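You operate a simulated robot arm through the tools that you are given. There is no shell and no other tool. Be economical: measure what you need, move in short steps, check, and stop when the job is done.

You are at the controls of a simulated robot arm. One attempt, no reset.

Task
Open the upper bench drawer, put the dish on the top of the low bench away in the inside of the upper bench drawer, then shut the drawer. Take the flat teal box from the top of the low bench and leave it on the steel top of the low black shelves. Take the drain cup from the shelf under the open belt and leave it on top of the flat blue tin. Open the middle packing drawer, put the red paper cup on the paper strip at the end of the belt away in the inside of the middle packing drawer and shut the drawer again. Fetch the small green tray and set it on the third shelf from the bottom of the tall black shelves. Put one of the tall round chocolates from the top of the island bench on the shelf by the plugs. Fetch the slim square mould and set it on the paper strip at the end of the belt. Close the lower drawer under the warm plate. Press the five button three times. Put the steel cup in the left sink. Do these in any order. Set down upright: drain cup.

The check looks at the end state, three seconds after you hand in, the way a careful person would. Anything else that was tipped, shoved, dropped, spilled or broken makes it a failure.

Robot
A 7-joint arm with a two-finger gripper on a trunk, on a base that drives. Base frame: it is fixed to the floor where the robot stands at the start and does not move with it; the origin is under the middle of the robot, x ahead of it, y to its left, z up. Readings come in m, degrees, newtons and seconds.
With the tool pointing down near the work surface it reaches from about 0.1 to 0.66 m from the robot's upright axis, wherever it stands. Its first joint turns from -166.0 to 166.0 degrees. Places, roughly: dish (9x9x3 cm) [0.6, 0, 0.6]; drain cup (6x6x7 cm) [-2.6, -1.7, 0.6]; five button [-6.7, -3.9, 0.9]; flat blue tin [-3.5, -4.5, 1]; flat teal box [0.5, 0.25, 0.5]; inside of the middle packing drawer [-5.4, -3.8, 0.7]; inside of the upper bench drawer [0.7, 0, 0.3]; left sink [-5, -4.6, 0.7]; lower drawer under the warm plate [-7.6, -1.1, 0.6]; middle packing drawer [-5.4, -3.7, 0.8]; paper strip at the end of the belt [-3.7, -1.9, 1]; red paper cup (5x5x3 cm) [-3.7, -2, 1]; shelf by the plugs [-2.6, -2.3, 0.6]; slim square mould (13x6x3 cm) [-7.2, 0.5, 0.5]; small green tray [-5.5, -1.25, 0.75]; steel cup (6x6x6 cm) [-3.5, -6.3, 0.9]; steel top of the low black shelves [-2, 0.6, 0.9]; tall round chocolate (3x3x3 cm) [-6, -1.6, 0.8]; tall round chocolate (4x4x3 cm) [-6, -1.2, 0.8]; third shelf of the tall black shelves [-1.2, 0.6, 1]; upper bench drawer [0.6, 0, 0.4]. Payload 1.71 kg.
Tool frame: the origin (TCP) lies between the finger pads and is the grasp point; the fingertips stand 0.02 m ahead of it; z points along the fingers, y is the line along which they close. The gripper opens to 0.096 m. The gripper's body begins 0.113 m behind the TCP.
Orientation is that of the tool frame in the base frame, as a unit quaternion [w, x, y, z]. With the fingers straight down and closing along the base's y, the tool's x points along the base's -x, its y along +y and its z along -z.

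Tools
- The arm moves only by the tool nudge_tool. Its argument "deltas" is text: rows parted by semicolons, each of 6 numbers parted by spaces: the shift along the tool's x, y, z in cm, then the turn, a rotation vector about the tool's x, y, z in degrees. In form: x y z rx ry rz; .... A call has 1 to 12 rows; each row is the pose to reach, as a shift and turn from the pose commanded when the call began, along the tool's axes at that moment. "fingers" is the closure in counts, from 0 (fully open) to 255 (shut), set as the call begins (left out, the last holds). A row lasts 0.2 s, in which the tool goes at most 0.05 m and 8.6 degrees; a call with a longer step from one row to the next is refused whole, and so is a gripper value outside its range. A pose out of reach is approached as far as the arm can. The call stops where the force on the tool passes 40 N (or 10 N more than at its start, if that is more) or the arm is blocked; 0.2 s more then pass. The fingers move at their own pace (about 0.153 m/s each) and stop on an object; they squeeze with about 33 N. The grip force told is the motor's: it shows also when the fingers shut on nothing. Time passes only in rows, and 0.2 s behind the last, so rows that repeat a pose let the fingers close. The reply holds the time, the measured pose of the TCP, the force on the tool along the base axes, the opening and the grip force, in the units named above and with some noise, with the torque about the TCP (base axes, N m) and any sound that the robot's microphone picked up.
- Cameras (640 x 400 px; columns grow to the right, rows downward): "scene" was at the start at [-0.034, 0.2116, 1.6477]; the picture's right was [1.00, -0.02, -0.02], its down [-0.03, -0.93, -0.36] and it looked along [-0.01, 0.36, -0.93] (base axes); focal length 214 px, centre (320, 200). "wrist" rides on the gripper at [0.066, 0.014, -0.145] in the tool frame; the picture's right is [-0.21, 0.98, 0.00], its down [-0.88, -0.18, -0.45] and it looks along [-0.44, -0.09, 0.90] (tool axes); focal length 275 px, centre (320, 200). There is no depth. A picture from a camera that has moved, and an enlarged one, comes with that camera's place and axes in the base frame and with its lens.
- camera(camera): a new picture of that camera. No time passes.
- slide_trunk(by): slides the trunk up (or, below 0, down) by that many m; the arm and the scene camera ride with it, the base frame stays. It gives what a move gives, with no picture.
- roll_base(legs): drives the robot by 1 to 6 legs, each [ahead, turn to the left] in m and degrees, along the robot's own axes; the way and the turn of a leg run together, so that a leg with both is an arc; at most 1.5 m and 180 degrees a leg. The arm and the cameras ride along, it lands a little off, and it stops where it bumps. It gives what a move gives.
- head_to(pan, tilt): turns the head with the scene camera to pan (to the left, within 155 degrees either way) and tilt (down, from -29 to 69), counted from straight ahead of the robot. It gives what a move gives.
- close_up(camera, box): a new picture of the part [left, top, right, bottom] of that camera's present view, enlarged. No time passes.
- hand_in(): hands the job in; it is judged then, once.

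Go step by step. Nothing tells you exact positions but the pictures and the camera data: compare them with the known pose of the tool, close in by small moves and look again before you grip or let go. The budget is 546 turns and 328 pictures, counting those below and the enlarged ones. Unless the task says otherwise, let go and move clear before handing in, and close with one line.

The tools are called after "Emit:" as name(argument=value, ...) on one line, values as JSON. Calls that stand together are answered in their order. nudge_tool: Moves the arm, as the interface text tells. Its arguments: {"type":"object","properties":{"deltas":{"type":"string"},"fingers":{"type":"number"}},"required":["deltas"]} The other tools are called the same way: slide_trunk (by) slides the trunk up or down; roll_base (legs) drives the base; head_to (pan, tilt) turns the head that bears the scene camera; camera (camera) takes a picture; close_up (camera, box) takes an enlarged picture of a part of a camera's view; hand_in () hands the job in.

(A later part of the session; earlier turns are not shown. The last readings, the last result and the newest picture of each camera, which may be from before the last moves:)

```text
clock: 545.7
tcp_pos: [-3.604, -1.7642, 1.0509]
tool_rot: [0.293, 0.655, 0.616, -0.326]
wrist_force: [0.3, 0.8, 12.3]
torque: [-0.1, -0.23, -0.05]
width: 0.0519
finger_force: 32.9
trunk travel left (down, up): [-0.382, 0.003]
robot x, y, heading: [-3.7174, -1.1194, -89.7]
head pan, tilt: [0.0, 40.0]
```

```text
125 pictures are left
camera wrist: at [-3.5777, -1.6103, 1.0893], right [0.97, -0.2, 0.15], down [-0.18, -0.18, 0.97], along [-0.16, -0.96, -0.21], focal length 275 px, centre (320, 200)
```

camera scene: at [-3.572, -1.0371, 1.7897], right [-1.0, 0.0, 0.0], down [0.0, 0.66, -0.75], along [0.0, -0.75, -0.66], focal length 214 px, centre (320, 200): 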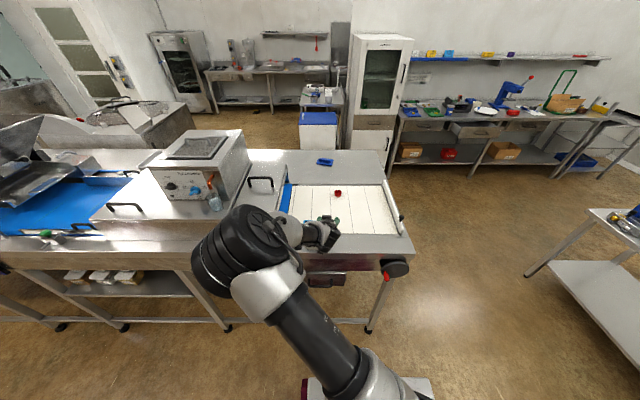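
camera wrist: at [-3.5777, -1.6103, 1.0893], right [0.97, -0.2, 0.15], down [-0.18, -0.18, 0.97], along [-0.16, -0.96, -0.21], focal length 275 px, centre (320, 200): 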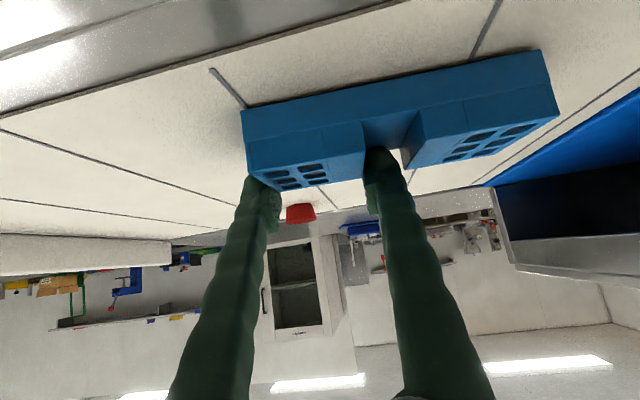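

It rests on the strip. Open slightly, rise vertically, then withdraw.

Emit:
nudge_tool(deltas="0 0 0 0 0 0; 0 0 0 0 0 0; 0 0 0 0 0 0", fingers=80)

Emit:
nudge_tool(deltas="-1.6 0 -1.3 0 0 0; -3.2 0 -2.6 0 0 0; -4.8 0 -3.9 0 0 0; -6.4 0 -5.2 0 0 0; -8 0 -6.5 0 0 0; -8 0 -6.5 0 0 0")

Emit:
camera(camera="wrist")

Emit:
close_up(camera="scene", box=[260, 160, 440, 300])

```text
clock: 546.5
tcp_pos: [-3.6043, -1.763, 1.0519]
tool_rot: [0.293, 0.655, 0.615, -0.326]
wrist_force: [-4.4, -1.9, 12.7]
torque: [-0.14, -0.35, -0.07]
width: 0.063
finger_force: 0.0
trunk travel left (down, up): [-0.382, 0.003]
robot x, y, heading: [-3.7238, -1.1226, -89.7]
head pan, tilt: [0.0, 40.0]
```

```text
clock: 547.9
tcp_pos: [-3.6006, -1.7629, 1.1516]
tool_rot: [0.292, 0.655, 0.616, -0.326]
wrist_force: [0.2, -0.1, -0.4]
torque: [-0.02, -0.01, 0.03]
width: 0.0659
finger_force: 0.1
trunk travel left (down, up): [-0.382, 0.003]
robot x, y, heading: [-3.7224, -1.1191, -90.1]
head pan, tilt: [0.0, 40.0]
```

```text
124 pictures are left
camera wrist: at [-3.5748, -1.6096, 1.1915], right [0.97, -0.2, 0.14], down [-0.18, -0.18, 0.97], along [-0.16, -0.96, -0.21], focal length 275 px, centre (320, 200)
```

wrist: 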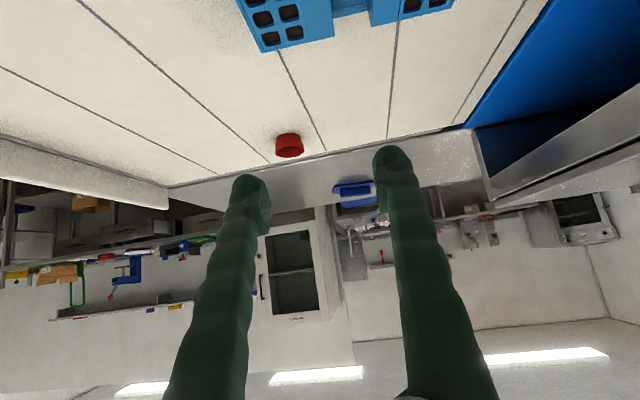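

```text
2.86 times, centred on (350, 230) of scene
camera zoom: at [-3.5711, -1.1736, 1.7898], right [-1.0, 0.0, 0.0], down [0.0, 0.66, -0.76], along [0.0, -0.76, -0.66], focal length 613 px, centre (234, 114)
```

zoom: 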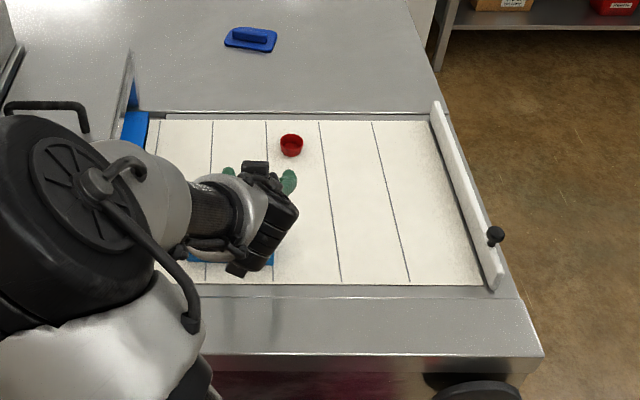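

The mould lies flat on the strip. The red cup is at about (-3.663, -1.95); drive 0.14 m closer with fingers open and steepen the tool by 17°.

Emit:
nudge_tool(deltas="0 0 -1 0 4 0; 0 0 -2 0 8 0; 0 0 -3 0 12 0; 0 0 -3 0 17 0; 0 0 -3 0 17 0", fingers=0)

Emit:
roll_base(legs=[[0.14, 0]])

Emit:
nudge_tool(deltas="0 0 0 0 0 0; 0 0 0 0 0 0")

Emit:
camera(camera="wrist")

```text
clock: 549.1
tcp_pos: [-3.6006, -1.7395, 1.1723]
tool_rot: [0.226, 0.687, 0.643, -0.253]
wrist_force: [-1.2, 0.6, 0.7]
torque: [-0.02, -0.03, 0.0]
width: 0.0959
finger_force: 0.0
out of reach, approached as far as the arm can: row 4, 5
trunk travel left (down, up): [-0.382, 0.003]
robot x, y, heading: [-3.7253, -1.1176, -90.1]
head pan, tilt: [0.0, 40.0]
```

```text
clock: 550.5
tcp_pos: [-3.5962, -1.8517, 1.1861]
tool_rot: [0.235, 0.683, 0.64, -0.262]
wrist_force: [0.5, 0.8, -0.3]
torque: [-0.03, 0.11, -0.08]
width: 0.0961
finger_force: 0.2
trunk travel left (down, up): [-0.382, 0.003]
robot x, y, heading: [-3.7223, -1.2598, -89.9]
head pan, tilt: [0.0, 40.0]
```

```text
clock: 551.1
tcp_pos: [-3.5976, -1.8748, 1.1757]
tool_rot: [0.228, 0.686, 0.643, -0.253]
wrist_force: [0.3, 0.9, 0.7]
torque: [-0.07, 0.0, 0.0]
width: 0.0959
finger_force: 0.0
trunk travel left (down, up): [-0.382, 0.003]
robot x, y, heading: [-3.7214, -1.2604, -89.8]
head pan, tilt: [0.0, 40.0]
```

```text
122 pictures are left
camera wrist: at [-3.5726, -1.7312, 1.2438], right [0.97, -0.23, 0.12], down [-0.2, -0.37, 0.91], along [-0.16, -0.9, -0.41], focal length 275 px, centre (320, 200)
```

wrist: 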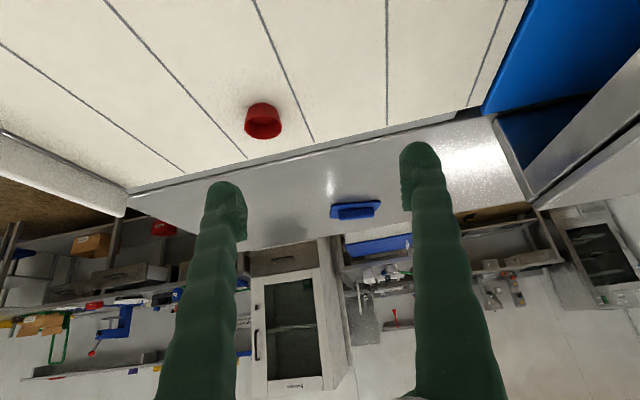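

Rim at (-3.664, -1.955). Move over and most of the way down.

Emit:
nudge_tool(deltas="0.5 -2 2.5 0 0 0; 1 -4 5 0 0 0; 1.5 -5.8 8 0 0 0; 1.8 -5.8 10.5 0 0 0; 1.8 -5.8 10.5 0 0 0")

Emit:
camera(camera="wrist")

```text
clock: 552.3
tcp_pos: [-3.6584, -1.9228, 1.0842]
tool_rot: [0.228, 0.685, 0.643, -0.256]
wrist_force: [0.8, -0.9, 0.4]
torque: [-0.01, 0.06, -0.06]
width: 0.0962
finger_force: 0.1
trunk travel left (down, up): [-0.382, 0.003]
robot x, y, heading: [-3.7217, -1.2597, -89.9]
head pan, tilt: [0.0, 40.0]
```

```text
121 pictures are left
camera wrist: at [-3.6333, -1.7804, 1.1535], right [0.97, -0.23, 0.12], down [-0.2, -0.37, 0.91], along [-0.16, -0.9, -0.4], focal length 275 px, centre (320, 200)
```

wrist: 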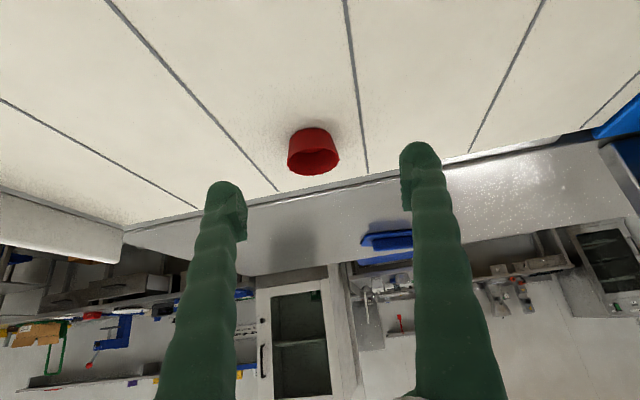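

Nearly centred; final approach.

Emit:
nudge_tool(deltas="0.1 -0.3 3 0 0 0; 0.3 -0.5 5.2 0 0 0; 0.3 -0.5 5.8 0 0 0; 0.3 -0.5 5.8 0 0 0")

Emit:
camera(camera="wrist")

```text
clock: 553.3
tcp_pos: [-3.6675, -1.9679, 1.0336]
tool_rot: [0.227, 0.686, 0.643, -0.254]
wrist_force: [-0.3, 6.9, 12.1]
torque: [0.11, -0.66, 0.42]
width: 0.096
finger_force: 0.1
trunk travel left (down, up): [-0.382, 0.003]
robot x, y, heading: [-3.7263, -1.2611, -89.9]
head pan, tilt: [0.0, 40.0]
```

```text
120 pictures are left
camera wrist: at [-3.6422, -1.8255, 1.1027], right [0.97, -0.23, 0.12], down [-0.2, -0.38, 0.91], along [-0.16, -0.9, -0.41], focal length 275 px, centre (320, 200)
```

wrist: 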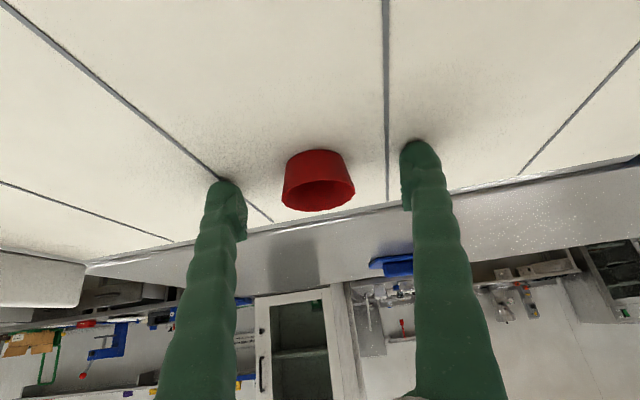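

Tips touch the strip; cup centred. Raise 4 mm and close, then lift.

Emit:
nudge_tool(deltas="-0.3 0 -0.4 0 0 0; -0.3 0 -0.4 0 0 0")

Emit:
nudge_tool(deltas="0 0 0 0 0 0; 0 0 0 0 0 0; 0 0 0 0 0 0; -1.3 0 -1.5 0 0 0; -3.2 0 -3.8 0 0 0; -5 0 -6.5 0 0 0; -5 0 -6.5 0 0 0", fingers=255)

Emit:
camera(camera="wrist")

```text
clock: 553.9
tcp_pos: [-3.6688, -1.9689, 1.0357]
tool_rot: [0.225, 0.686, 0.643, -0.254]
wrist_force: [0.4, 0.5, 0.2]
torque: [0.01, 0.0, 0.04]
width: 0.0963
finger_force: 0.1
trunk travel left (down, up): [-0.382, 0.003]
robot x, y, heading: [-3.727, -1.2627, -89.8]
head pan, tilt: [0.0, 40.0]
```

```text
clock: 555.5
tcp_pos: [-3.6666, -1.9683, 1.1199]
tool_rot: [0.225, 0.687, 0.643, -0.253]
wrist_force: [0.7, -0.5, 0.4]
torque: [0.04, 0.02, 0.0]
width: 0.0365
finger_force: 8.2
trunk travel left (down, up): [-0.382, 0.003]
robot x, y, heading: [-3.722, -1.2588, -89.9]
head pan, tilt: [0.0, 40.0]
```

```text
119 pictures are left
camera wrist: at [-3.6409, -1.8261, 1.1891], right [0.97, -0.23, 0.11], down [-0.2, -0.38, 0.9], along [-0.16, -0.9, -0.41], focal length 275 px, centre (320, 200)
```

wrist: 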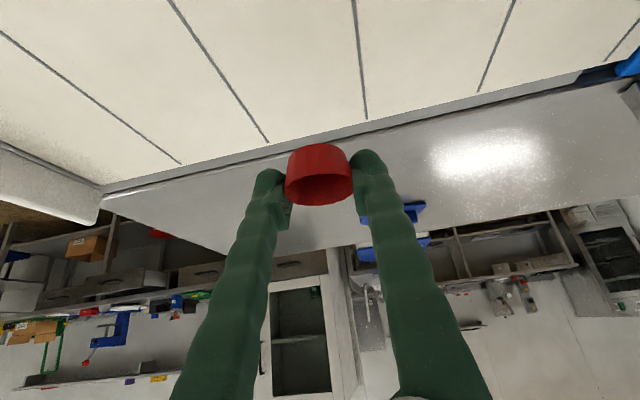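

Cup held gently (3.65 cm). I set the fingers to hold near this width so as not to crush it, and look.

Emit:
nudge_tool(deltas="0 0 -1 0 0 0; 0 0 -2 0 0 0; 0 0 -2 0 0 0", fingers=166)

Emit:
close_up(camera="wrist", box=[230, 110, 410, 230])

```text
clock: 556.3
tcp_pos: [-3.6655, -1.9543, 1.1344]
tool_rot: [0.225, 0.687, 0.643, -0.253]
wrist_force: [-0.3, 0.2, 1.2]
torque: [0.01, 0.01, -0.01]
width: 0.0369
finger_force: 7.9
trunk travel left (down, up): [-0.382, 0.003]
robot x, y, heading: [-3.7227, -1.2624, -90.0]
head pan, tilt: [0.0, 40.0]
```

```text
3.33 times, centred on (320, 170) of wrist
camera zoom: at [-3.6406, -1.812, 1.2045], right [0.97, -0.23, 0.11], down [-0.2, -0.38, 0.9], along [-0.16, -0.9, -0.41], focal length 918 px, centre (320, 300)
```

zoom: 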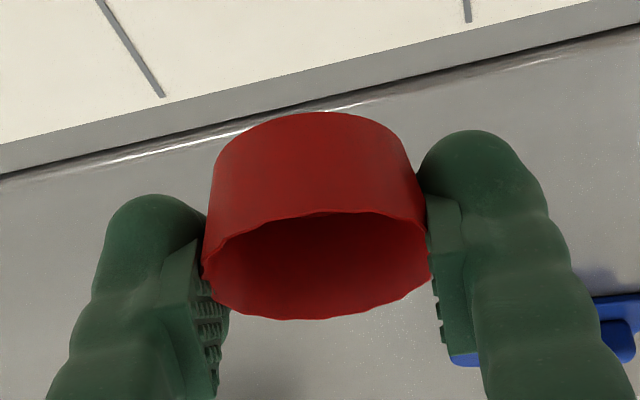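

Cup intact. Drive to the open packing drawer.

Emit:
roll_base(legs=[[-0.35, 0], [0, -90], [0.9, 0], [0, 90], [1.5, 0], [0.22, 0]])

Emit:
roll_base(legs=[[0, -90], [0.82, 0], [0, 90]])

Emit:
head_to(pan=0, tilt=45)

Emit:
camera(camera="scene")

Emit:
camera(camera="wrist")

```text
clock: 581.3
tcp_pos: [-4.5768, -3.3075, 1.1353]
tool_rot: [0.224, 0.689, 0.641, -0.254]
wrist_force: [-0.3, 0.6, 0.0]
torque: [-0.01, -0.02, 0.02]
width: 0.0365
finger_force: 7.6
trunk travel left (down, up): [-0.382, 0.003]
robot x, y, heading: [-4.632, -2.6116, -90.3]
head pan, tilt: [0.0, 40.0]
```

```text
clock: 595.0
tcp_pos: [-5.3885, -3.2943, 1.1472]
tool_rot: [0.231, 0.686, 0.64, -0.258]
wrist_force: [0.1, 0.1, -0.9]
torque: [0.0, 0.0, -0.01]
width: 0.0367
finger_force: 8.3
trunk travel left (down, up): [-0.382, 0.003]
robot x, y, heading: [-5.4509, -2.6139, -89.7]
head pan, tilt: [0.0, 40.0]
```

```text
clock: 595.7
tcp_pos: [-5.3875, -3.277, 1.1601]
tool_rot: [0.237, 0.684, 0.638, -0.263]
wrist_force: [0.5, -0.3, 0.5]
torque: [-0.04, 0.01, -0.03]
width: 0.0366
finger_force: 8.2
trunk travel left (down, up): [-0.382, 0.003]
robot x, y, heading: [-5.4516, -2.6165, -90.0]
head pan, tilt: [0.0, 45.0]
```

```text
117 pictures are left
camera scene: at [-5.2976, -2.6642, 1.7827], right [-1.0, 0.0, 0.0], down [0.0, 0.72, -0.7], along [0.0, -0.7, -0.72], focal length 214 px, centre (320, 200)
```

scene: 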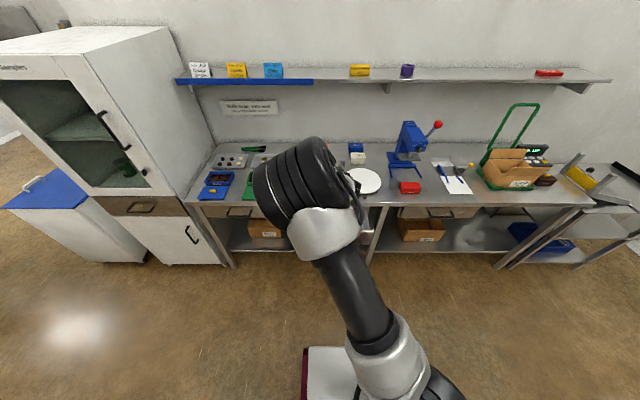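

```text
116 pictures are left
camera wrist: at [-5.3616, -3.133, 1.2258], right [0.97, -0.23, 0.13], down [-0.2, -0.35, 0.92], along [-0.16, -0.91, -0.38], focal length 275 px, centre (320, 200)
```

wrist: 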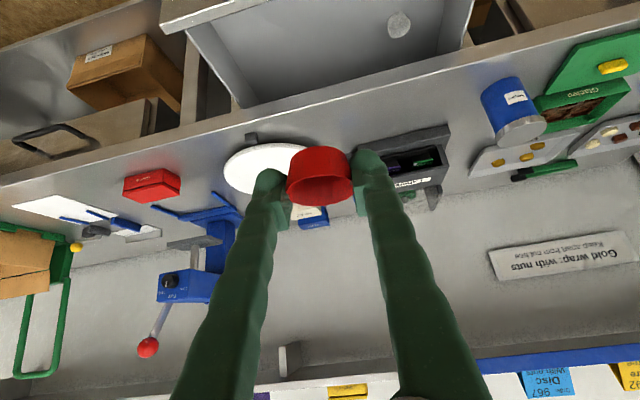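

The open drawer is just below/in front. As at the sink, I turn the tool 90° about the vertical so the camera swings sideways and the cup stays upright.

Emit:
nudge_tool(deltas="0 0 0 5.4 0.1 6.1; 0 0 0 10.8 0.2 12.3; 0 0 0 16.3 0.3 18.4; 0 0 0 21.7 0.4 24.5; 0 0 0 27.1 0.5 30.7; 0 0 0 32.5 0.5 36.8; 0 0 0 37.9 0.6 43; 0 0 0 43.3 0.7 49.1; 0 0 0 48.8 0.8 55.2; 0 0 0 54.2 0.9 61.4; 0 0 0 59.6 1 67.5; 0 0 0 59.6 1 67.5")

Emit:
camera(camera="wrist")

Emit:
camera(camera="scene")

```text
clock: 598.3
tcp_pos: [-5.3856, -3.2762, 1.1584]
tool_rot: [-0.02, 0.935, -0.033, -0.353]
wrist_force: [0.6, 0.2, 1.2]
torque: [0.01, 0.03, 0.01]
width: 0.0366
finger_force: 8.4
trunk travel left (down, up): [-0.382, 0.003]
robot x, y, heading: [-5.4465, -2.6183, -90.0]
head pan, tilt: [0.0, 45.0]
```

```text
115 pictures are left
camera wrist: at [-5.2425, -3.3019, 1.2233], right [-0.23, -0.97, 0.12], down [-0.35, 0.2, 0.92], along [-0.91, 0.17, -0.38], focal length 275 px, centre (320, 200)
```

wrist: 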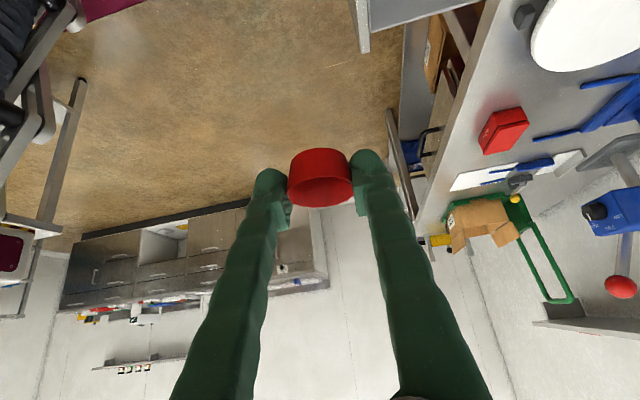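

```text
114 pictures are left
camera scene: at [-5.2981, -2.6651, 1.7827], right [-1.0, 0.0, 0.0], down [0.0, 0.72, -0.7], along [0.0, -0.7, -0.72], focal length 214 px, centre (320, 200)
```

scene: 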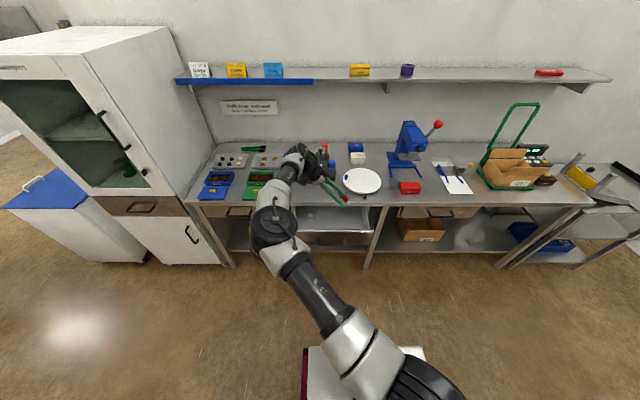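

Drawer opening spans y≈-3.37…-3.50. Drive 0.15 m forward, then lower in stages.

Emit:
roll_base(legs=[[0.15, 0]])

Emit:
slide_trunk(by=-0.2)

Emit:
camera(camera="wrist")

Emit:
camera(camera="scene")

```text
clock: 599.7
tcp_pos: [-5.3869, -3.426, 1.1582]
tool_rot: [-0.02, 0.935, -0.033, -0.354]
wrist_force: [0.5, 0.4, -0.5]
torque: [-0.02, 0.0, 0.01]
width: 0.0369
finger_force: 8.2
trunk travel left (down, up): [-0.382, 0.003]
robot x, y, heading: [-5.4511, -2.7626, -89.8]
head pan, tilt: [0.0, 45.0]
```

```text
clock: 601.9
tcp_pos: [-5.3872, -3.4084, 0.9681]
tool_rot: [-0.013, 0.935, -0.036, -0.353]
wrist_force: [1.1, 0.1, 0.8]
torque: [-0.02, 0.0, 0.0]
width: 0.0368
finger_force: 8.3
trunk travel left (down, up): [-0.182, 0.203]
robot x, y, heading: [-5.4505, -2.7649, -90.4]
head pan, tilt: [0.0, 45.0]
```

```text
113 pictures are left
camera wrist: at [-5.2427, -3.4323, 1.0341], right [-0.23, -0.96, 0.14], down [-0.35, 0.21, 0.91], along [-0.91, 0.16, -0.38], focal length 275 px, centre (320, 200)
```

wrist: 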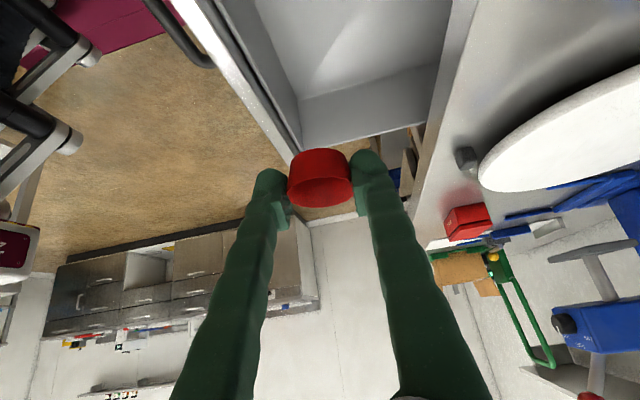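

```text
112 pictures are left
camera scene: at [-5.2985, -2.8107, 1.5832], right [-1.0, 0.0, 0.0], down [0.0, 0.72, -0.7], along [0.0, -0.7, -0.72], focal length 214 px, centre (320, 200)
```

scene: 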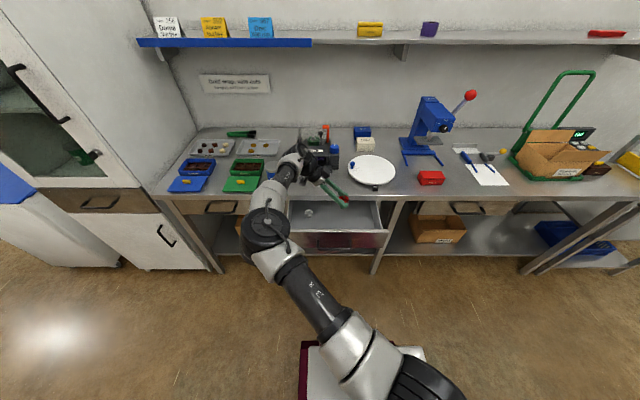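

Shift 2 cm toward the bench and lower by the trunk.

Emit:
nudge_tool(deltas="0 1 0 0 0 0; 0 2 0 0 0 0; 0 2 0 0 0 0")

Emit:
slide_trunk(by=-0.14)

Emit:
camera(camera="wrist")

Emit:
close_up(camera="scene", box=[230, 140, 430, 280])

```text
clock: 602.6
tcp_pos: [-5.388, -3.4281, 0.9677]
tool_rot: [-0.014, 0.935, -0.036, -0.353]
wrist_force: [-0.5, 1.0, 0.6]
torque: [-0.02, -0.01, -0.01]
width: 0.0367
finger_force: 7.8
trunk travel left (down, up): [-0.182, 0.203]
robot x, y, heading: [-5.4495, -2.7686, -90.0]
head pan, tilt: [0.0, 45.0]
```

```text
clock: 604.3
tcp_pos: [-5.3887, -3.4291, 0.8271]
tool_rot: [-0.012, 0.935, -0.036, -0.353]
wrist_force: [-0.1, 0.4, -0.1]
torque: [-0.05, 0.01, 0.02]
width: 0.0368
finger_force: 7.7
trunk travel left (down, up): [-0.042, 0.343]
robot x, y, heading: [-5.4486, -2.7608, -90.0]
head pan, tilt: [0.0, 45.0]
```

```text
111 pictures are left
camera wrist: at [-5.2447, -3.4526, 0.8928], right [-0.23, -0.96, 0.14], down [-0.35, 0.21, 0.91], along [-0.91, 0.16, -0.38], focal length 275 px, centre (320, 200)
```

wrist: 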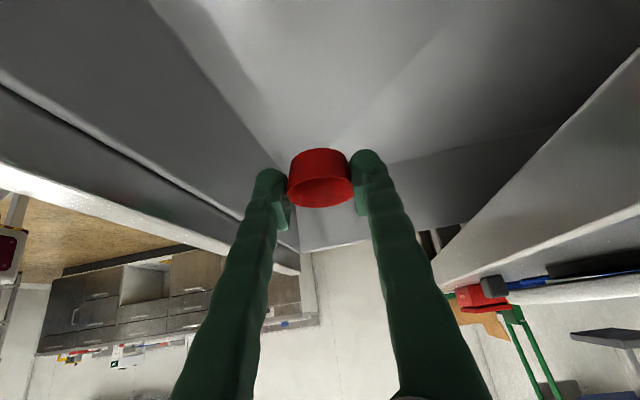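

```text
2.86 times, centred on (330, 210) of scene
camera zoom: at [-5.2985, -2.8084, 1.4422], right [-1.0, 0.0, 0.0], down [0.0, 0.72, -0.7], along [0.0, -0.7, -0.72], focal length 613 px, centre (291, 171)
```

zoom: 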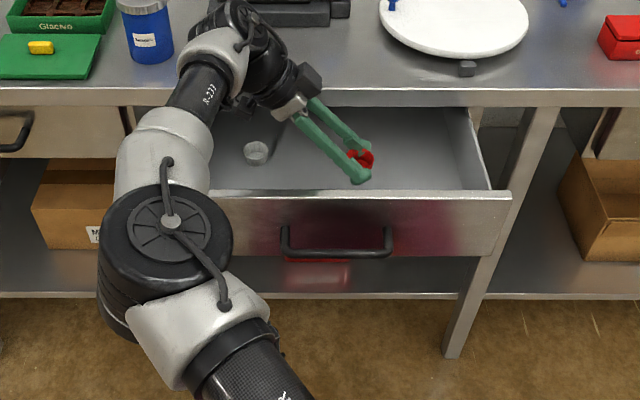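

Inside the drawer opening now. Continue lowering with the arm in guarded steps.

Emit:
nudge_tool(deltas="1.3 0 1.5 0 0 0; 2.6 0 3 0 0 0; 3.3 0 3.75 0 0 0; 4 0 4.5 0 0 0; 4 0 4.5 0 0 0")

Emit:
camera(camera="wrist")

Emit:
close_up(camera="scene", box=[230, 140, 430, 280])

```text
clock: 605.5
tcp_pos: [-5.3886, -3.4286, 0.7677]
tool_rot: [-0.012, 0.935, -0.035, -0.353]
wrist_force: [-0.3, 0.7, 0.0]
torque: [0.02, 0.01, 0.0]
width: 0.0366
finger_force: 7.9
trunk travel left (down, up): [-0.042, 0.343]
robot x, y, heading: [-5.4533, -2.7594, -90.1]
head pan, tilt: [0.0, 45.0]
```

```text
109 pictures are left
camera wrist: at [-5.2448, -3.4532, 0.833], right [-0.23, -0.96, 0.14], down [-0.35, 0.21, 0.91], along [-0.91, 0.16, -0.38], focal length 275 px, centre (320, 200)
```

wrist: 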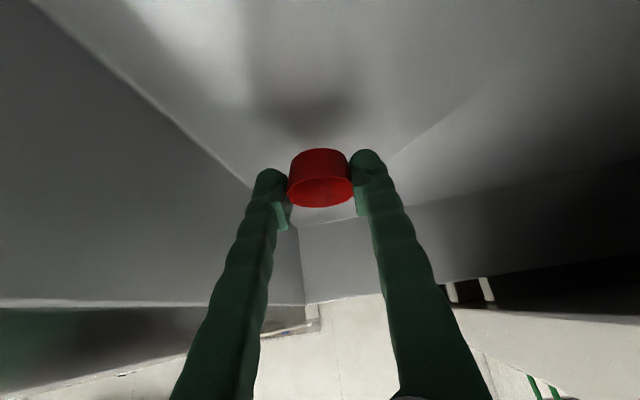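

```text
2.86 times, centred on (330, 210) of scene
camera zoom: at [-5.2984, -2.8086, 1.4423], right [-1.0, 0.0, 0.0], down [0.0, 0.72, -0.7], along [0.0, -0.7, -0.72], focal length 613 px, centre (291, 171)
```

zoom: 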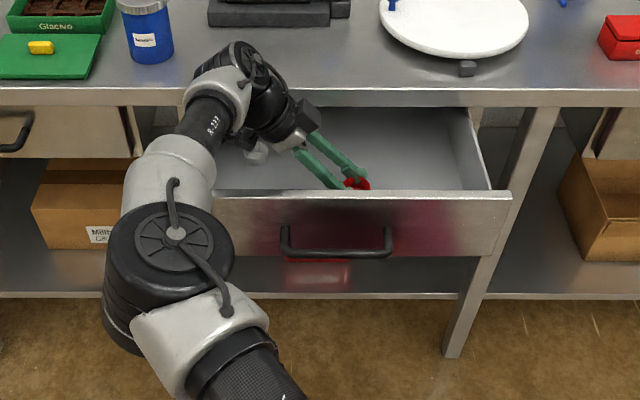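

Shadow shows ~3–4 cm to go. Continue gently.

Emit:
nudge_tool(deltas="0.66 0 0.75 0 0 0; 1.3 0 1.5 0 0 0; 1.7 0 1.9 0 0 0; 2 0 2.25 0 0 0; 2.3 0 2.6 0 0 0")

Emit:
camera(camera="wrist")

```text
clock: 606.5
tcp_pos: [-5.3877, -3.4186, 0.7566]
tool_rot: [-0.002, 0.934, -0.038, -0.356]
wrist_force: [0.5, -0.1, -0.2]
torque: [0.0, 0.01, 0.04]
width: 0.0369
finger_force: 8.4
trunk travel left (down, up): [-0.042, 0.343]
robot x, y, heading: [-5.4545, -2.7649, -90.0]
head pan, tilt: [0.0, 45.0]
stopped in row 4: the force on the tool passed its limit at 46 N (the readings are from after the stop); the commanded pose is now the measured one
```

```text
107 pictures are left
camera wrist: at [-5.2435, -3.4414, 0.8217], right [-0.23, -0.96, 0.16], down [-0.34, 0.23, 0.91], along [-0.91, 0.15, -0.38], focal length 275 px, centre (320, 200)
```

wrist: 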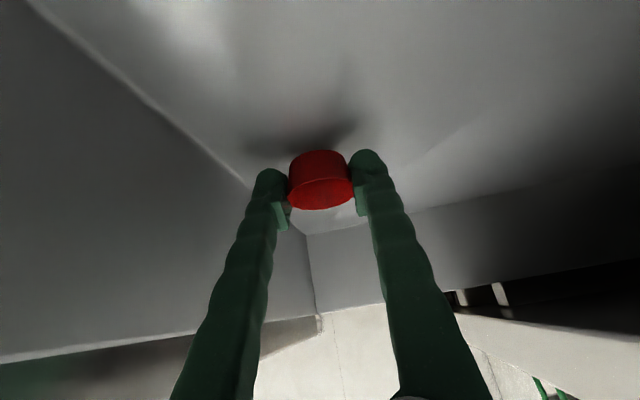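

Something touched; lower a few millimetres slowly to see whether it is the cup on the floor.

Emit:
nudge_tool(deltas="0.2 0 0.23 0 0 0; 0.4 0 0.45 0 0 0; 0.4 0 0.45 0 0 0")

Emit:
nudge_tool(deltas="0.13 0 0.15 0 0 0; 0.26 0 0.3 0 0 0; 0.26 0 0.3 0 0 0")

Emit:
close_up(camera="wrist", box=[220, 90, 420, 250])

```text
clock: 607.3
tcp_pos: [-5.3869, -3.4197, 0.7495]
tool_rot: [-0.003, 0.934, -0.039, -0.356]
wrist_force: [0.4, -0.4, -0.1]
torque: [-0.01, 0.01, 0.03]
width: 0.0366
finger_force: 8.1
trunk travel left (down, up): [-0.042, 0.343]
robot x, y, heading: [-5.4482, -2.7634, -90.1]
head pan, tilt: [0.0, 45.0]
```

```text
clock: 608.1
tcp_pos: [-5.3891, -3.4199, 0.7496]
tool_rot: [-0.002, 0.934, -0.038, -0.356]
wrist_force: [2.5, -0.3, 18.6]
torque: [0.43, 0.02, -0.12]
width: 0.0366
finger_force: 7.1
trunk travel left (down, up): [-0.042, 0.343]
robot x, y, heading: [-5.4477, -2.7624, -90.1]
head pan, tilt: [0.0, 45.0]
```

```text
2.50 times, centred on (320, 170) of wrist
camera zoom: at [-5.2444, -3.4423, 0.8138], right [-0.22, -0.96, 0.16], down [-0.34, 0.23, 0.91], along [-0.91, 0.15, -0.38], focal length 688 px, centre (320, 275)
```

zoom: 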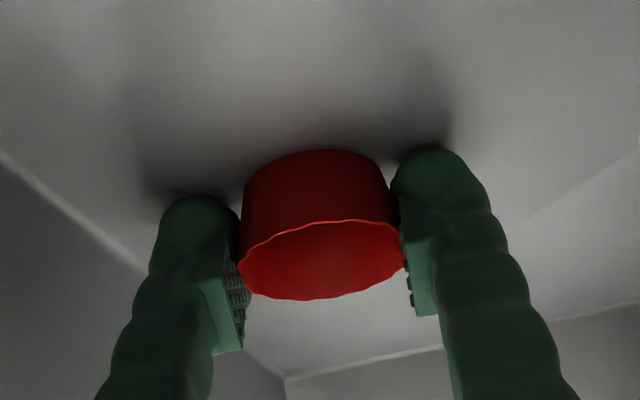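

The cup is on the drawer floor. Release and rise vertically.

Emit:
nudge_tool(deltas="-0.13 0 -0.15 0 0 0; -0.13 0 -0.15 0 0 0; -0.13 0 -0.15 0 0 0; -1.5 0 -1.6 0 0 0; -3 0 -3.3 0 0 0; -5 0 -5.5 0 0 0; -7 0 -7.7 0 0 0; -7 0 -7.7 0 0 0", fingers=118)

Emit:
camera(camera="wrist")

Emit:
slide_trunk(by=0.2)

Emit:
close_up(camera="scene", box=[230, 140, 430, 280])

```text
clock: 609.9
tcp_pos: [-5.3878, -3.4184, 0.8488]
tool_rot: [-0.004, 0.934, -0.039, -0.356]
wrist_force: [-0.3, -0.1, -0.5]
torque: [-0.02, -0.02, -0.01]
width: 0.0514
finger_force: 0.1
trunk travel left (down, up): [-0.042, 0.343]
robot x, y, heading: [-5.449, -2.7654, -90.0]
head pan, tilt: [0.0, 45.0]
```

```text
105 pictures are left
camera wrist: at [-5.245, -3.4406, 0.915], right [-0.23, -0.96, 0.16], down [-0.34, 0.23, 0.91], along [-0.91, 0.15, -0.38], focal length 275 px, centre (320, 200)
```

wrist: 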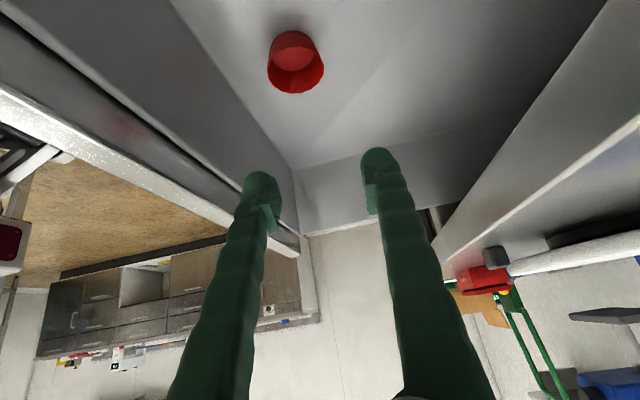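

```text
clock: 612.0
tcp_pos: [-5.389, -3.418, 1.0496]
tool_rot: [-0.003, 0.934, -0.039, -0.355]
wrist_force: [0.2, 0.3, 0.1]
torque: [-0.01, 0.02, -0.03]
width: 0.0518
finger_force: 0.1
trunk travel left (down, up): [-0.242, 0.143]
robot x, y, heading: [-5.4505, -2.765, -90.1]
head pan, tilt: [0.0, 45.0]
```

```text
2.86 times, centred on (330, 210) of scene
camera zoom: at [-5.2983, -2.812, 1.6426], right [-1.0, 0.0, 0.0], down [0.0, 0.72, -0.7], along [0.0, -0.7, -0.72], focal length 613 px, centre (291, 171)
```

zoom: 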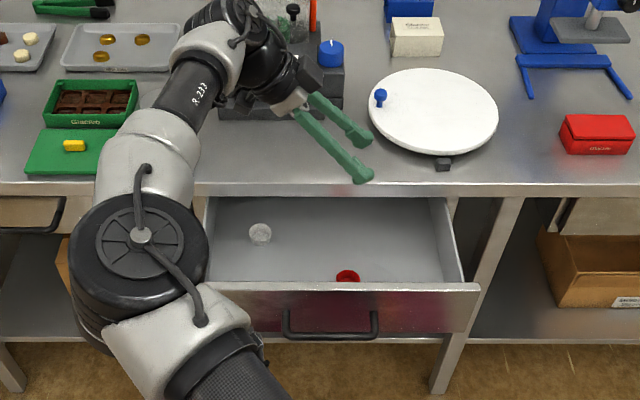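

Red cup stands in the drawer. Back off, rotate the tool back to point forward-down, fingers shut, for pushing the drawer closed.

Emit:
roll_base(legs=[[-0.3, 0]])

Emit:
nudge_tool(deltas="0 0 0 -5.4 0.2 -6.1; 0 0 0 -10.8 0.4 -12.3; 0 0 0 -16.3 0.5 -18.4; 0 0 0 -21.7 0.7 -24.5; 0 0 0 -27.1 0.9 -30.7; 0 0 0 -32.5 1.1 -36.8; 0 0 0 -37.9 1.3 -43; 0 0 0 -43.3 1.5 -49.1; 0 0 0 -48.8 1.6 -55.2; 0 0 0 -54.2 1.8 -61.4; 0 0 0 -59.6 2 -67.3; 0 0 0 -59.6 2 -67.3", fingers=255)

Emit:
slide_trunk(by=-0.24)

Emit:
camera(camera="wrist")

```text
clock: 614.2
tcp_pos: [-5.3908, -3.1204, 1.0507]
tool_rot: [-0.002, 0.934, -0.039, -0.355]
wrist_force: [0.5, 0.7, -0.5]
torque: [0.01, 0.01, 0.02]
width: 0.0517
finger_force: 0.1
trunk travel left (down, up): [-0.242, 0.143]
robot x, y, heading: [-5.45, -2.466, -90.3]
head pan, tilt: [0.0, 45.0]
```

```text
clock: 616.8
tcp_pos: [-5.3958, -3.1098, 1.0638]
tool_rot: [0.239, 0.72, 0.585, -0.286]
wrist_force: [-0.1, -0.6, -0.4]
torque: [-0.02, 0.01, -0.02]
width: 0.0001
finger_force: 29.5
out of reach, approached as far as the arm can: row 11
trunk travel left (down, up): [-0.242, 0.143]
robot x, y, heading: [-5.45, -2.4691, -90.1]
head pan, tilt: [0.0, 45.0]
```

```text
clock: 619.3
tcp_pos: [-5.3965, -3.1084, 0.8257]
tool_rot: [0.24, 0.72, 0.585, -0.286]
wrist_force: [0.6, -0.1, 0.1]
torque: [0.0, 0.0, 0.03]
width: 0.0
finger_force: 29.4
trunk travel left (down, up): [-0.002, 0.383]
robot x, y, heading: [-5.4489, -2.4644, -90.2]
head pan, tilt: [0.0, 45.0]
```

```text
103 pictures are left
camera wrist: at [-5.3539, -2.9664, 0.8851], right [0.93, -0.34, 0.15], down [-0.25, -0.28, 0.93], along [-0.27, -0.9, -0.35], focal length 275 px, centre (320, 200)
```

wrist: 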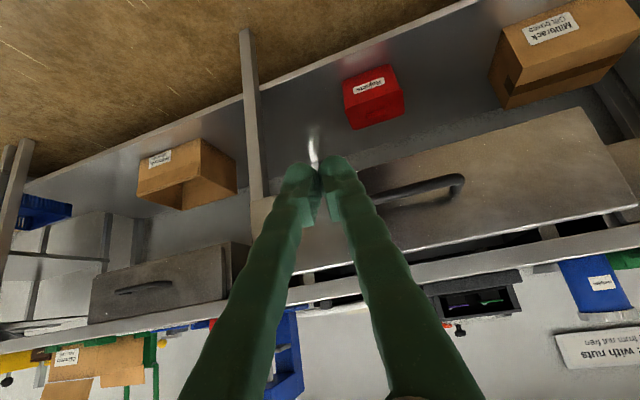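

Lower 4 cm, then push the drawer shut with the base, finishing with the arm.

Emit:
nudge_tool(deltas="1.4 0 1.45 0 0 0; 2.8 0 2.9 0 0 0; 2.8 0 2.9 0 0 0")

Emit:
roll_base(legs=[[0.33, 0]])

Emit:
camera(camera="wrist")

```text
clock: 620.1
tcp_pos: [-5.3966, -3.1092, 0.7851]
tool_rot: [0.239, 0.72, 0.585, -0.286]
wrist_force: [0.9, -0.2, -0.2]
torque: [0.0, -0.01, 0.0]
width: 0.0
finger_force: 29.6
trunk travel left (down, up): [-0.002, 0.383]
robot x, y, heading: [-5.4507, -2.4638, -90.2]
head pan, tilt: [0.0, 45.0]
```

```text
clock: 622.4
tcp_pos: [-5.4026, -3.4419, 0.7852]
tool_rot: [0.238, 0.722, 0.582, -0.288]
wrist_force: [0.1, -0.1, -0.8]
torque: [-0.02, 0.03, 0.0]
width: 0.0
finger_force: 29.1
trunk travel left (down, up): [-0.002, 0.383]
robot x, y, heading: [-5.4525, -2.7982, -90.8]
head pan, tilt: [0.0, 45.0]
```

```text
102 pictures are left
camera wrist: at [-5.3591, -3.2987, 0.8444], right [0.93, -0.35, 0.15], down [-0.26, -0.28, 0.93], along [-0.28, -0.9, -0.35], focal length 275 px, centre (320, 200)
```

wrist: 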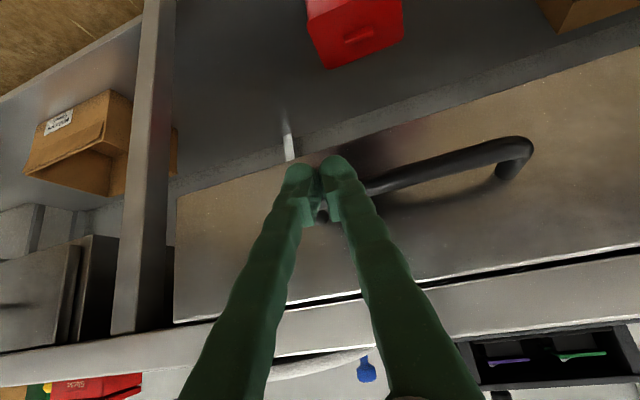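

Almost shut; finish with the arm until it stops.

Emit:
nudge_tool(deltas="-0.9 0 0.85 0 0 0; -1.8 0 1.7 0 0 0; -2.7 0 2.6 0 0 0; -3.6 0 3.4 0 0 0; -4.5 0 4.3 0 0 0; -5.4 0 5.1 0 0 0; -6.3 0 6 0 0 0")

Emit:
camera(camera="wrist")

```text
clock: 624.0
tcp_pos: [-5.4229, -3.5067, 0.8036]
tool_rot: [0.248, 0.718, 0.577, -0.299]
wrist_force: [1.5, -0.8, 3.5]
torque: [0.39, 0.13, -0.2]
width: 0.0
finger_force: 29.0
trunk travel left (down, up): [-0.002, 0.383]
robot x, y, heading: [-5.452, -2.8003, -90.3]
head pan, tilt: [0.0, 45.0]
```

```text
101 pictures are left
camera wrist: at [-5.3789, -3.363, 0.8593], right [0.92, -0.35, 0.16], down [-0.25, -0.25, 0.94], along [-0.29, -0.91, -0.31], focal length 275 px, centre (320, 200)
```

wrist: 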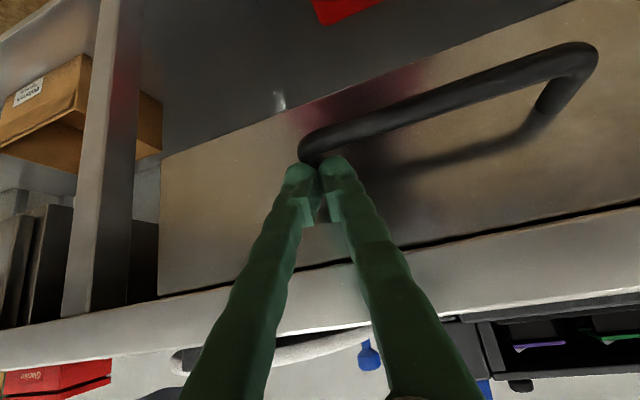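

Looks shut; back off and check against the neighbouring drawers.

Emit:
roll_base(legs=[[-0.4, 0]])

Emit:
close_up(camera="scene", box=[180, 60, 480, 240])

Emit:
camera(camera="wrist")

```text
clock: 624.7
tcp_pos: [-5.4683, -3.5195, 0.7967]
tool_rot: [0.231, 0.732, 0.557, -0.317]
wrist_force: [4.6, 70.4, 23.4]
torque: [-0.31, -0.08, 0.34]
width: 0.0001
finger_force: 30.0
trunk travel left (down, up): [-0.002, 0.383]
robot x, y, heading: [-5.4513, -2.7914, -90.7]
head pan, tilt: [0.0, 45.0]
stopped in leg 1: the force on the tool passed its limit at 42 N (the readings are from after the stop); the commanded pose is now the measured one
```

```text
2.13 times, centred on (330, 150) of scene
camera zoom: at [-5.3014, -2.782, 1.4046], right [-1.0, 0.01, 0.0], down [0.01, 0.69, -0.72], along [0.0, -0.72, -0.69], focal length 458 px, centre (299, 307)
```

zoom: 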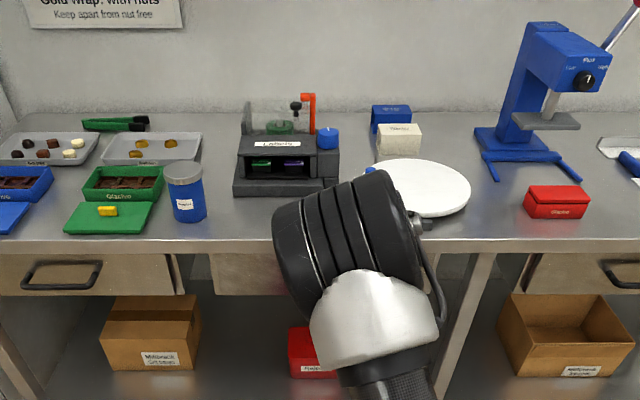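

```text
99 pictures are left
camera wrist: at [-5.4134, -3.378, 0.8498], right [0.9, -0.41, 0.13], down [-0.24, -0.23, 0.94], along [-0.35, -0.89, -0.31], focal length 275 px, centre (320, 200)
```

wrist: 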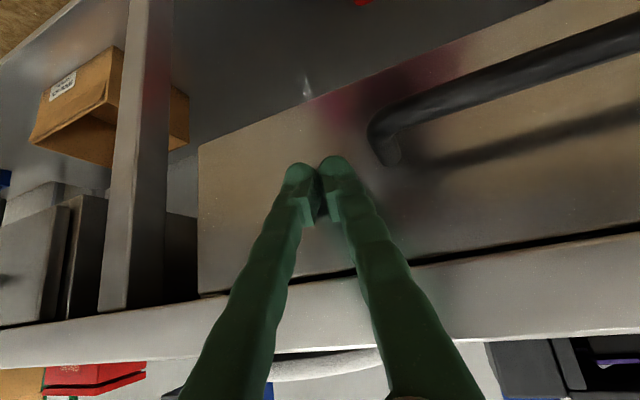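

The arm had built up push; now reset, back off again.

Emit:
roll_base(legs=[[-0.3, 0]])

Emit:
camera(camera="wrist")

Emit:
camera(camera="scene")

```text
clock: 625.5
tcp_pos: [-5.5612, -3.5183, 0.7897]
tool_rot: [0.181, 0.746, 0.529, -0.361]
wrist_force: [26.7, 83.0, 8.3]
torque: [0.08, -0.3, 0.82]
width: 0.0
finger_force: 29.7
trunk travel left (down, up): [-0.002, 0.383]
robot x, y, heading: [-5.4489, -2.784, -90.3]
head pan, tilt: [0.0, 45.0]
stopped in leg 1: the robot was blocked; the commanded pose is now the measured one
```

```text
98 pictures are left
camera wrist: at [-5.4865, -3.3849, 0.8366], right [0.86, -0.5, 0.04], down [-0.17, -0.22, 0.96], along [-0.47, -0.84, -0.27], focal length 275 px, centre (320, 200)
```

wrist: 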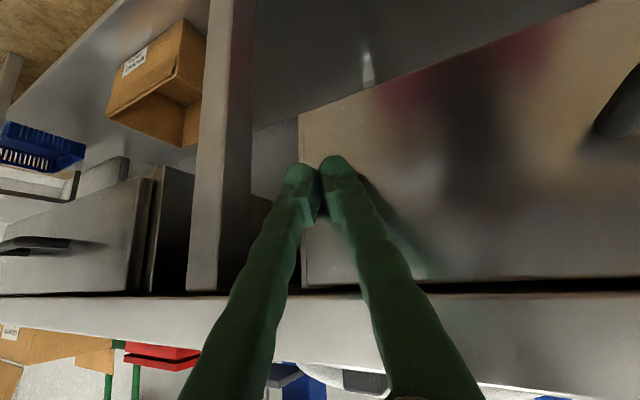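

```text
97 pictures are left
camera scene: at [-5.3014, -2.7753, 1.4045], right [-1.0, 0.01, 0.0], down [0.01, 0.69, -0.72], along [0.0, -0.72, -0.69], focal length 214 px, centre (320, 200)
```

scene: 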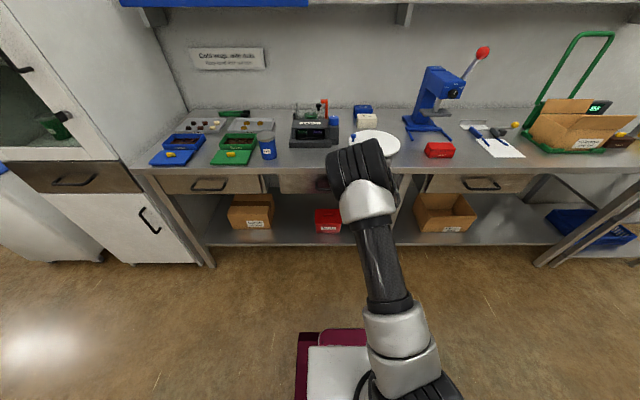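

The arm seems wedged against the front; withdraw the tool with the arm itself first.

Emit:
nudge_tool(deltas="1 -0.6 -1 0 0 0; 2 -1.2 -2 0 0 0; 3.3 -1.9 -3.3 0 0 0; 3.3 -1.9 -3.3 0 0 0")

Emit:
camera(camera="scene")

```text
clock: 625.8
tcp_pos: [-5.5654, -3.5177, 0.7683]
tool_rot: [0.179, 0.753, 0.524, -0.354]
wrist_force: [-19.6, 80.0, 43.6]
torque: [-1.02, 0.23, -1.47]
width: 0.0
finger_force: 29.7
trunk travel left (down, up): [-0.002, 0.383]
robot x, y, heading: [-5.4533, -2.7849, -90.3]
head pan, tilt: [0.0, 45.0]
stopped in row 1: the force on the tool passed its limit at 122 N (the readings are from after the stop); the commanded pose is now the measured one
```

```text
96 pictures are left
camera scene: at [-5.3058, -2.7738, 1.4053], right [-1.0, 0.01, 0.0], down [0.01, 0.69, -0.72], along [0.0, -0.72, -0.69], focal length 214 px, centre (320, 200)
```

scene: 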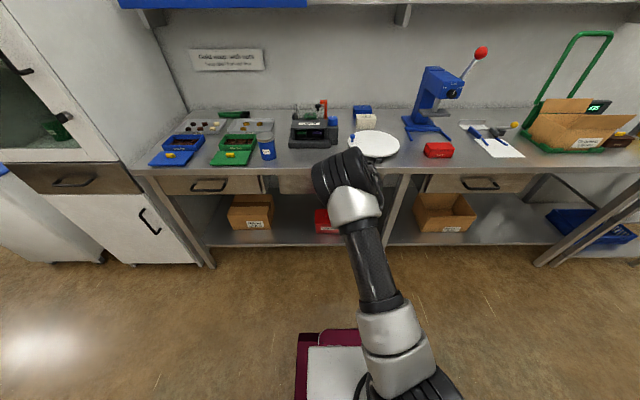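

Force is high; try backing the base again (its limit is relative to the current force).

Emit:
roll_base(legs=[[-0.1, 0]])

Emit:
camera(camera="wrist")

```text
clock: 626.8
tcp_pos: [-5.5396, -3.4682, 0.7763]
tool_rot: [0.181, 0.75, 0.533, -0.348]
wrist_force: [0.0, 0.4, 2.1]
torque: [0.1, -0.02, -0.03]
width: 0.0002
finger_force: 29.2
trunk travel left (down, up): [-0.002, 0.383]
robot x, y, heading: [-5.4505, -2.72, -90.6]
head pan, tilt: [0.0, 45.0]
stopped in leg 1: the robot was blocked; the commanded pose is now the measured one
```

```text
95 pictures are left
camera wrist: at [-5.4667, -3.3348, 0.8278], right [0.87, -0.5, 0.05], down [-0.19, -0.24, 0.95], along [-0.46, -0.84, -0.3], focal length 275 px, centre (320, 200)
```

wrist: 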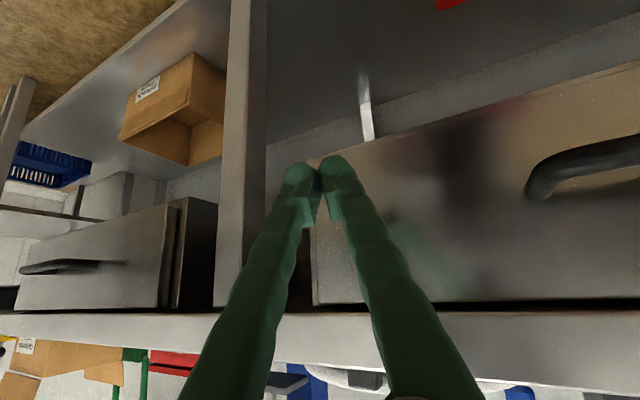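

Free now (force ≈0). Continue backing away.

Emit:
roll_base(legs=[[-0.3, 0]])

Emit:
camera(camera="scene")

Emit:
camera(camera="wrist")

```text
clock: 629.0
tcp_pos: [-5.5373, -3.1701, 0.7706]
tool_rot: [0.178, 0.751, 0.535, -0.345]
wrist_force: [-0.6, -0.5, 0.5]
torque: [0.01, 0.03, 0.03]
width: 0.0
finger_force: 29.6
trunk travel left (down, up): [-0.002, 0.383]
robot x, y, heading: [-5.4489, -2.4139, -90.5]
head pan, tilt: [0.0, 45.0]
```

```text
94 pictures are left
camera scene: at [-5.2973, -2.4624, 1.4035], right [-1.0, 0.01, 0.0], down [0.01, 0.72, -0.7], along [-0.01, -0.7, -0.72], focal length 214 px, centre (320, 200)
```

scene: 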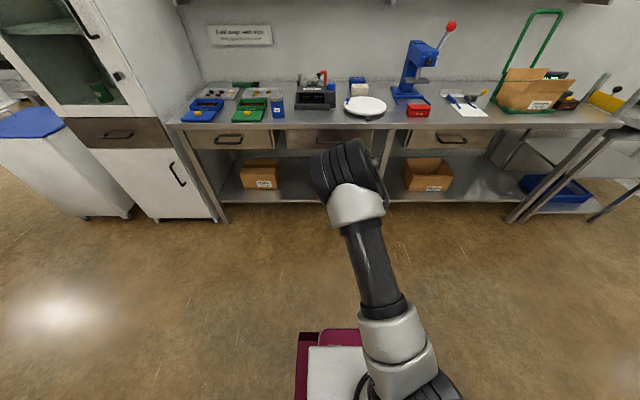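

```text
93 pictures are left
camera wrist: at [-5.4649, -3.0381, 0.8243], right [0.87, -0.5, 0.05], down [-0.19, -0.25, 0.95], along [-0.46, -0.83, -0.31], focal length 275 px, centre (320, 200)
```

wrist: 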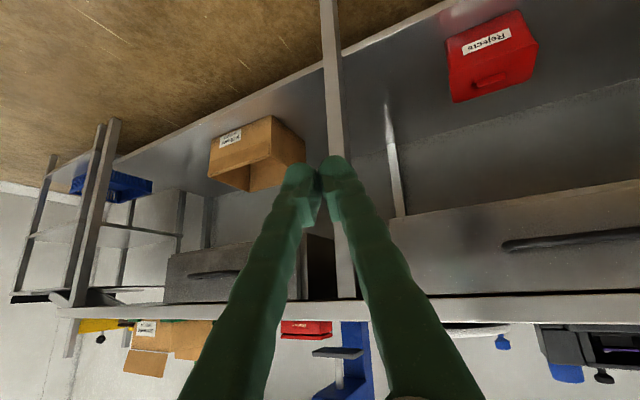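

Zoom to check the drawer and bench items.

Emit:
close_up(camera="scene", box=[160, 60, 500, 220])

Emit:
close_up(camera="wrist", box=[150, 180, 640, 360])

```text
1.88 times, centred on (330, 140) of scene
camera zoom: at [-5.2973, -2.4624, 1.4035], right [-1.0, 0.01, 0.0], down [0.01, 0.72, -0.7], along [-0.01, -0.7, -0.72], focal length 404 px, centre (301, 313)
```

zoom: 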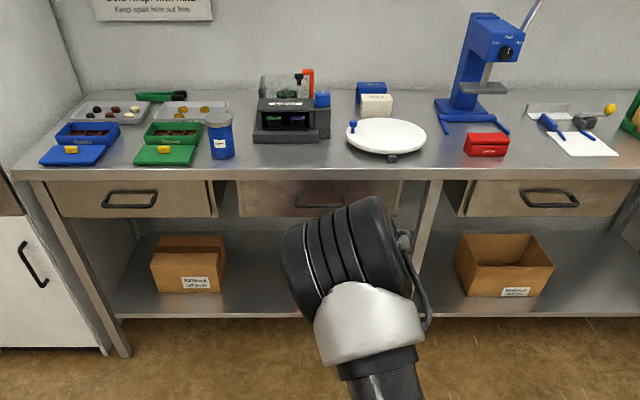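

```text
1.31 times, centred on (395, 270) of wrist
camera zoom: at [-5.4649, -3.0381, 0.8243], right [0.87, -0.5, 0.05], down [-0.19, -0.25, 0.95], along [-0.46, -0.83, -0.31], focal length 360 px, centre (222, 109)
```

zoom: 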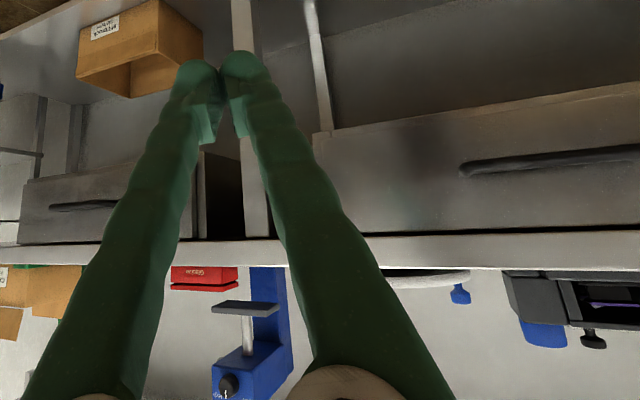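

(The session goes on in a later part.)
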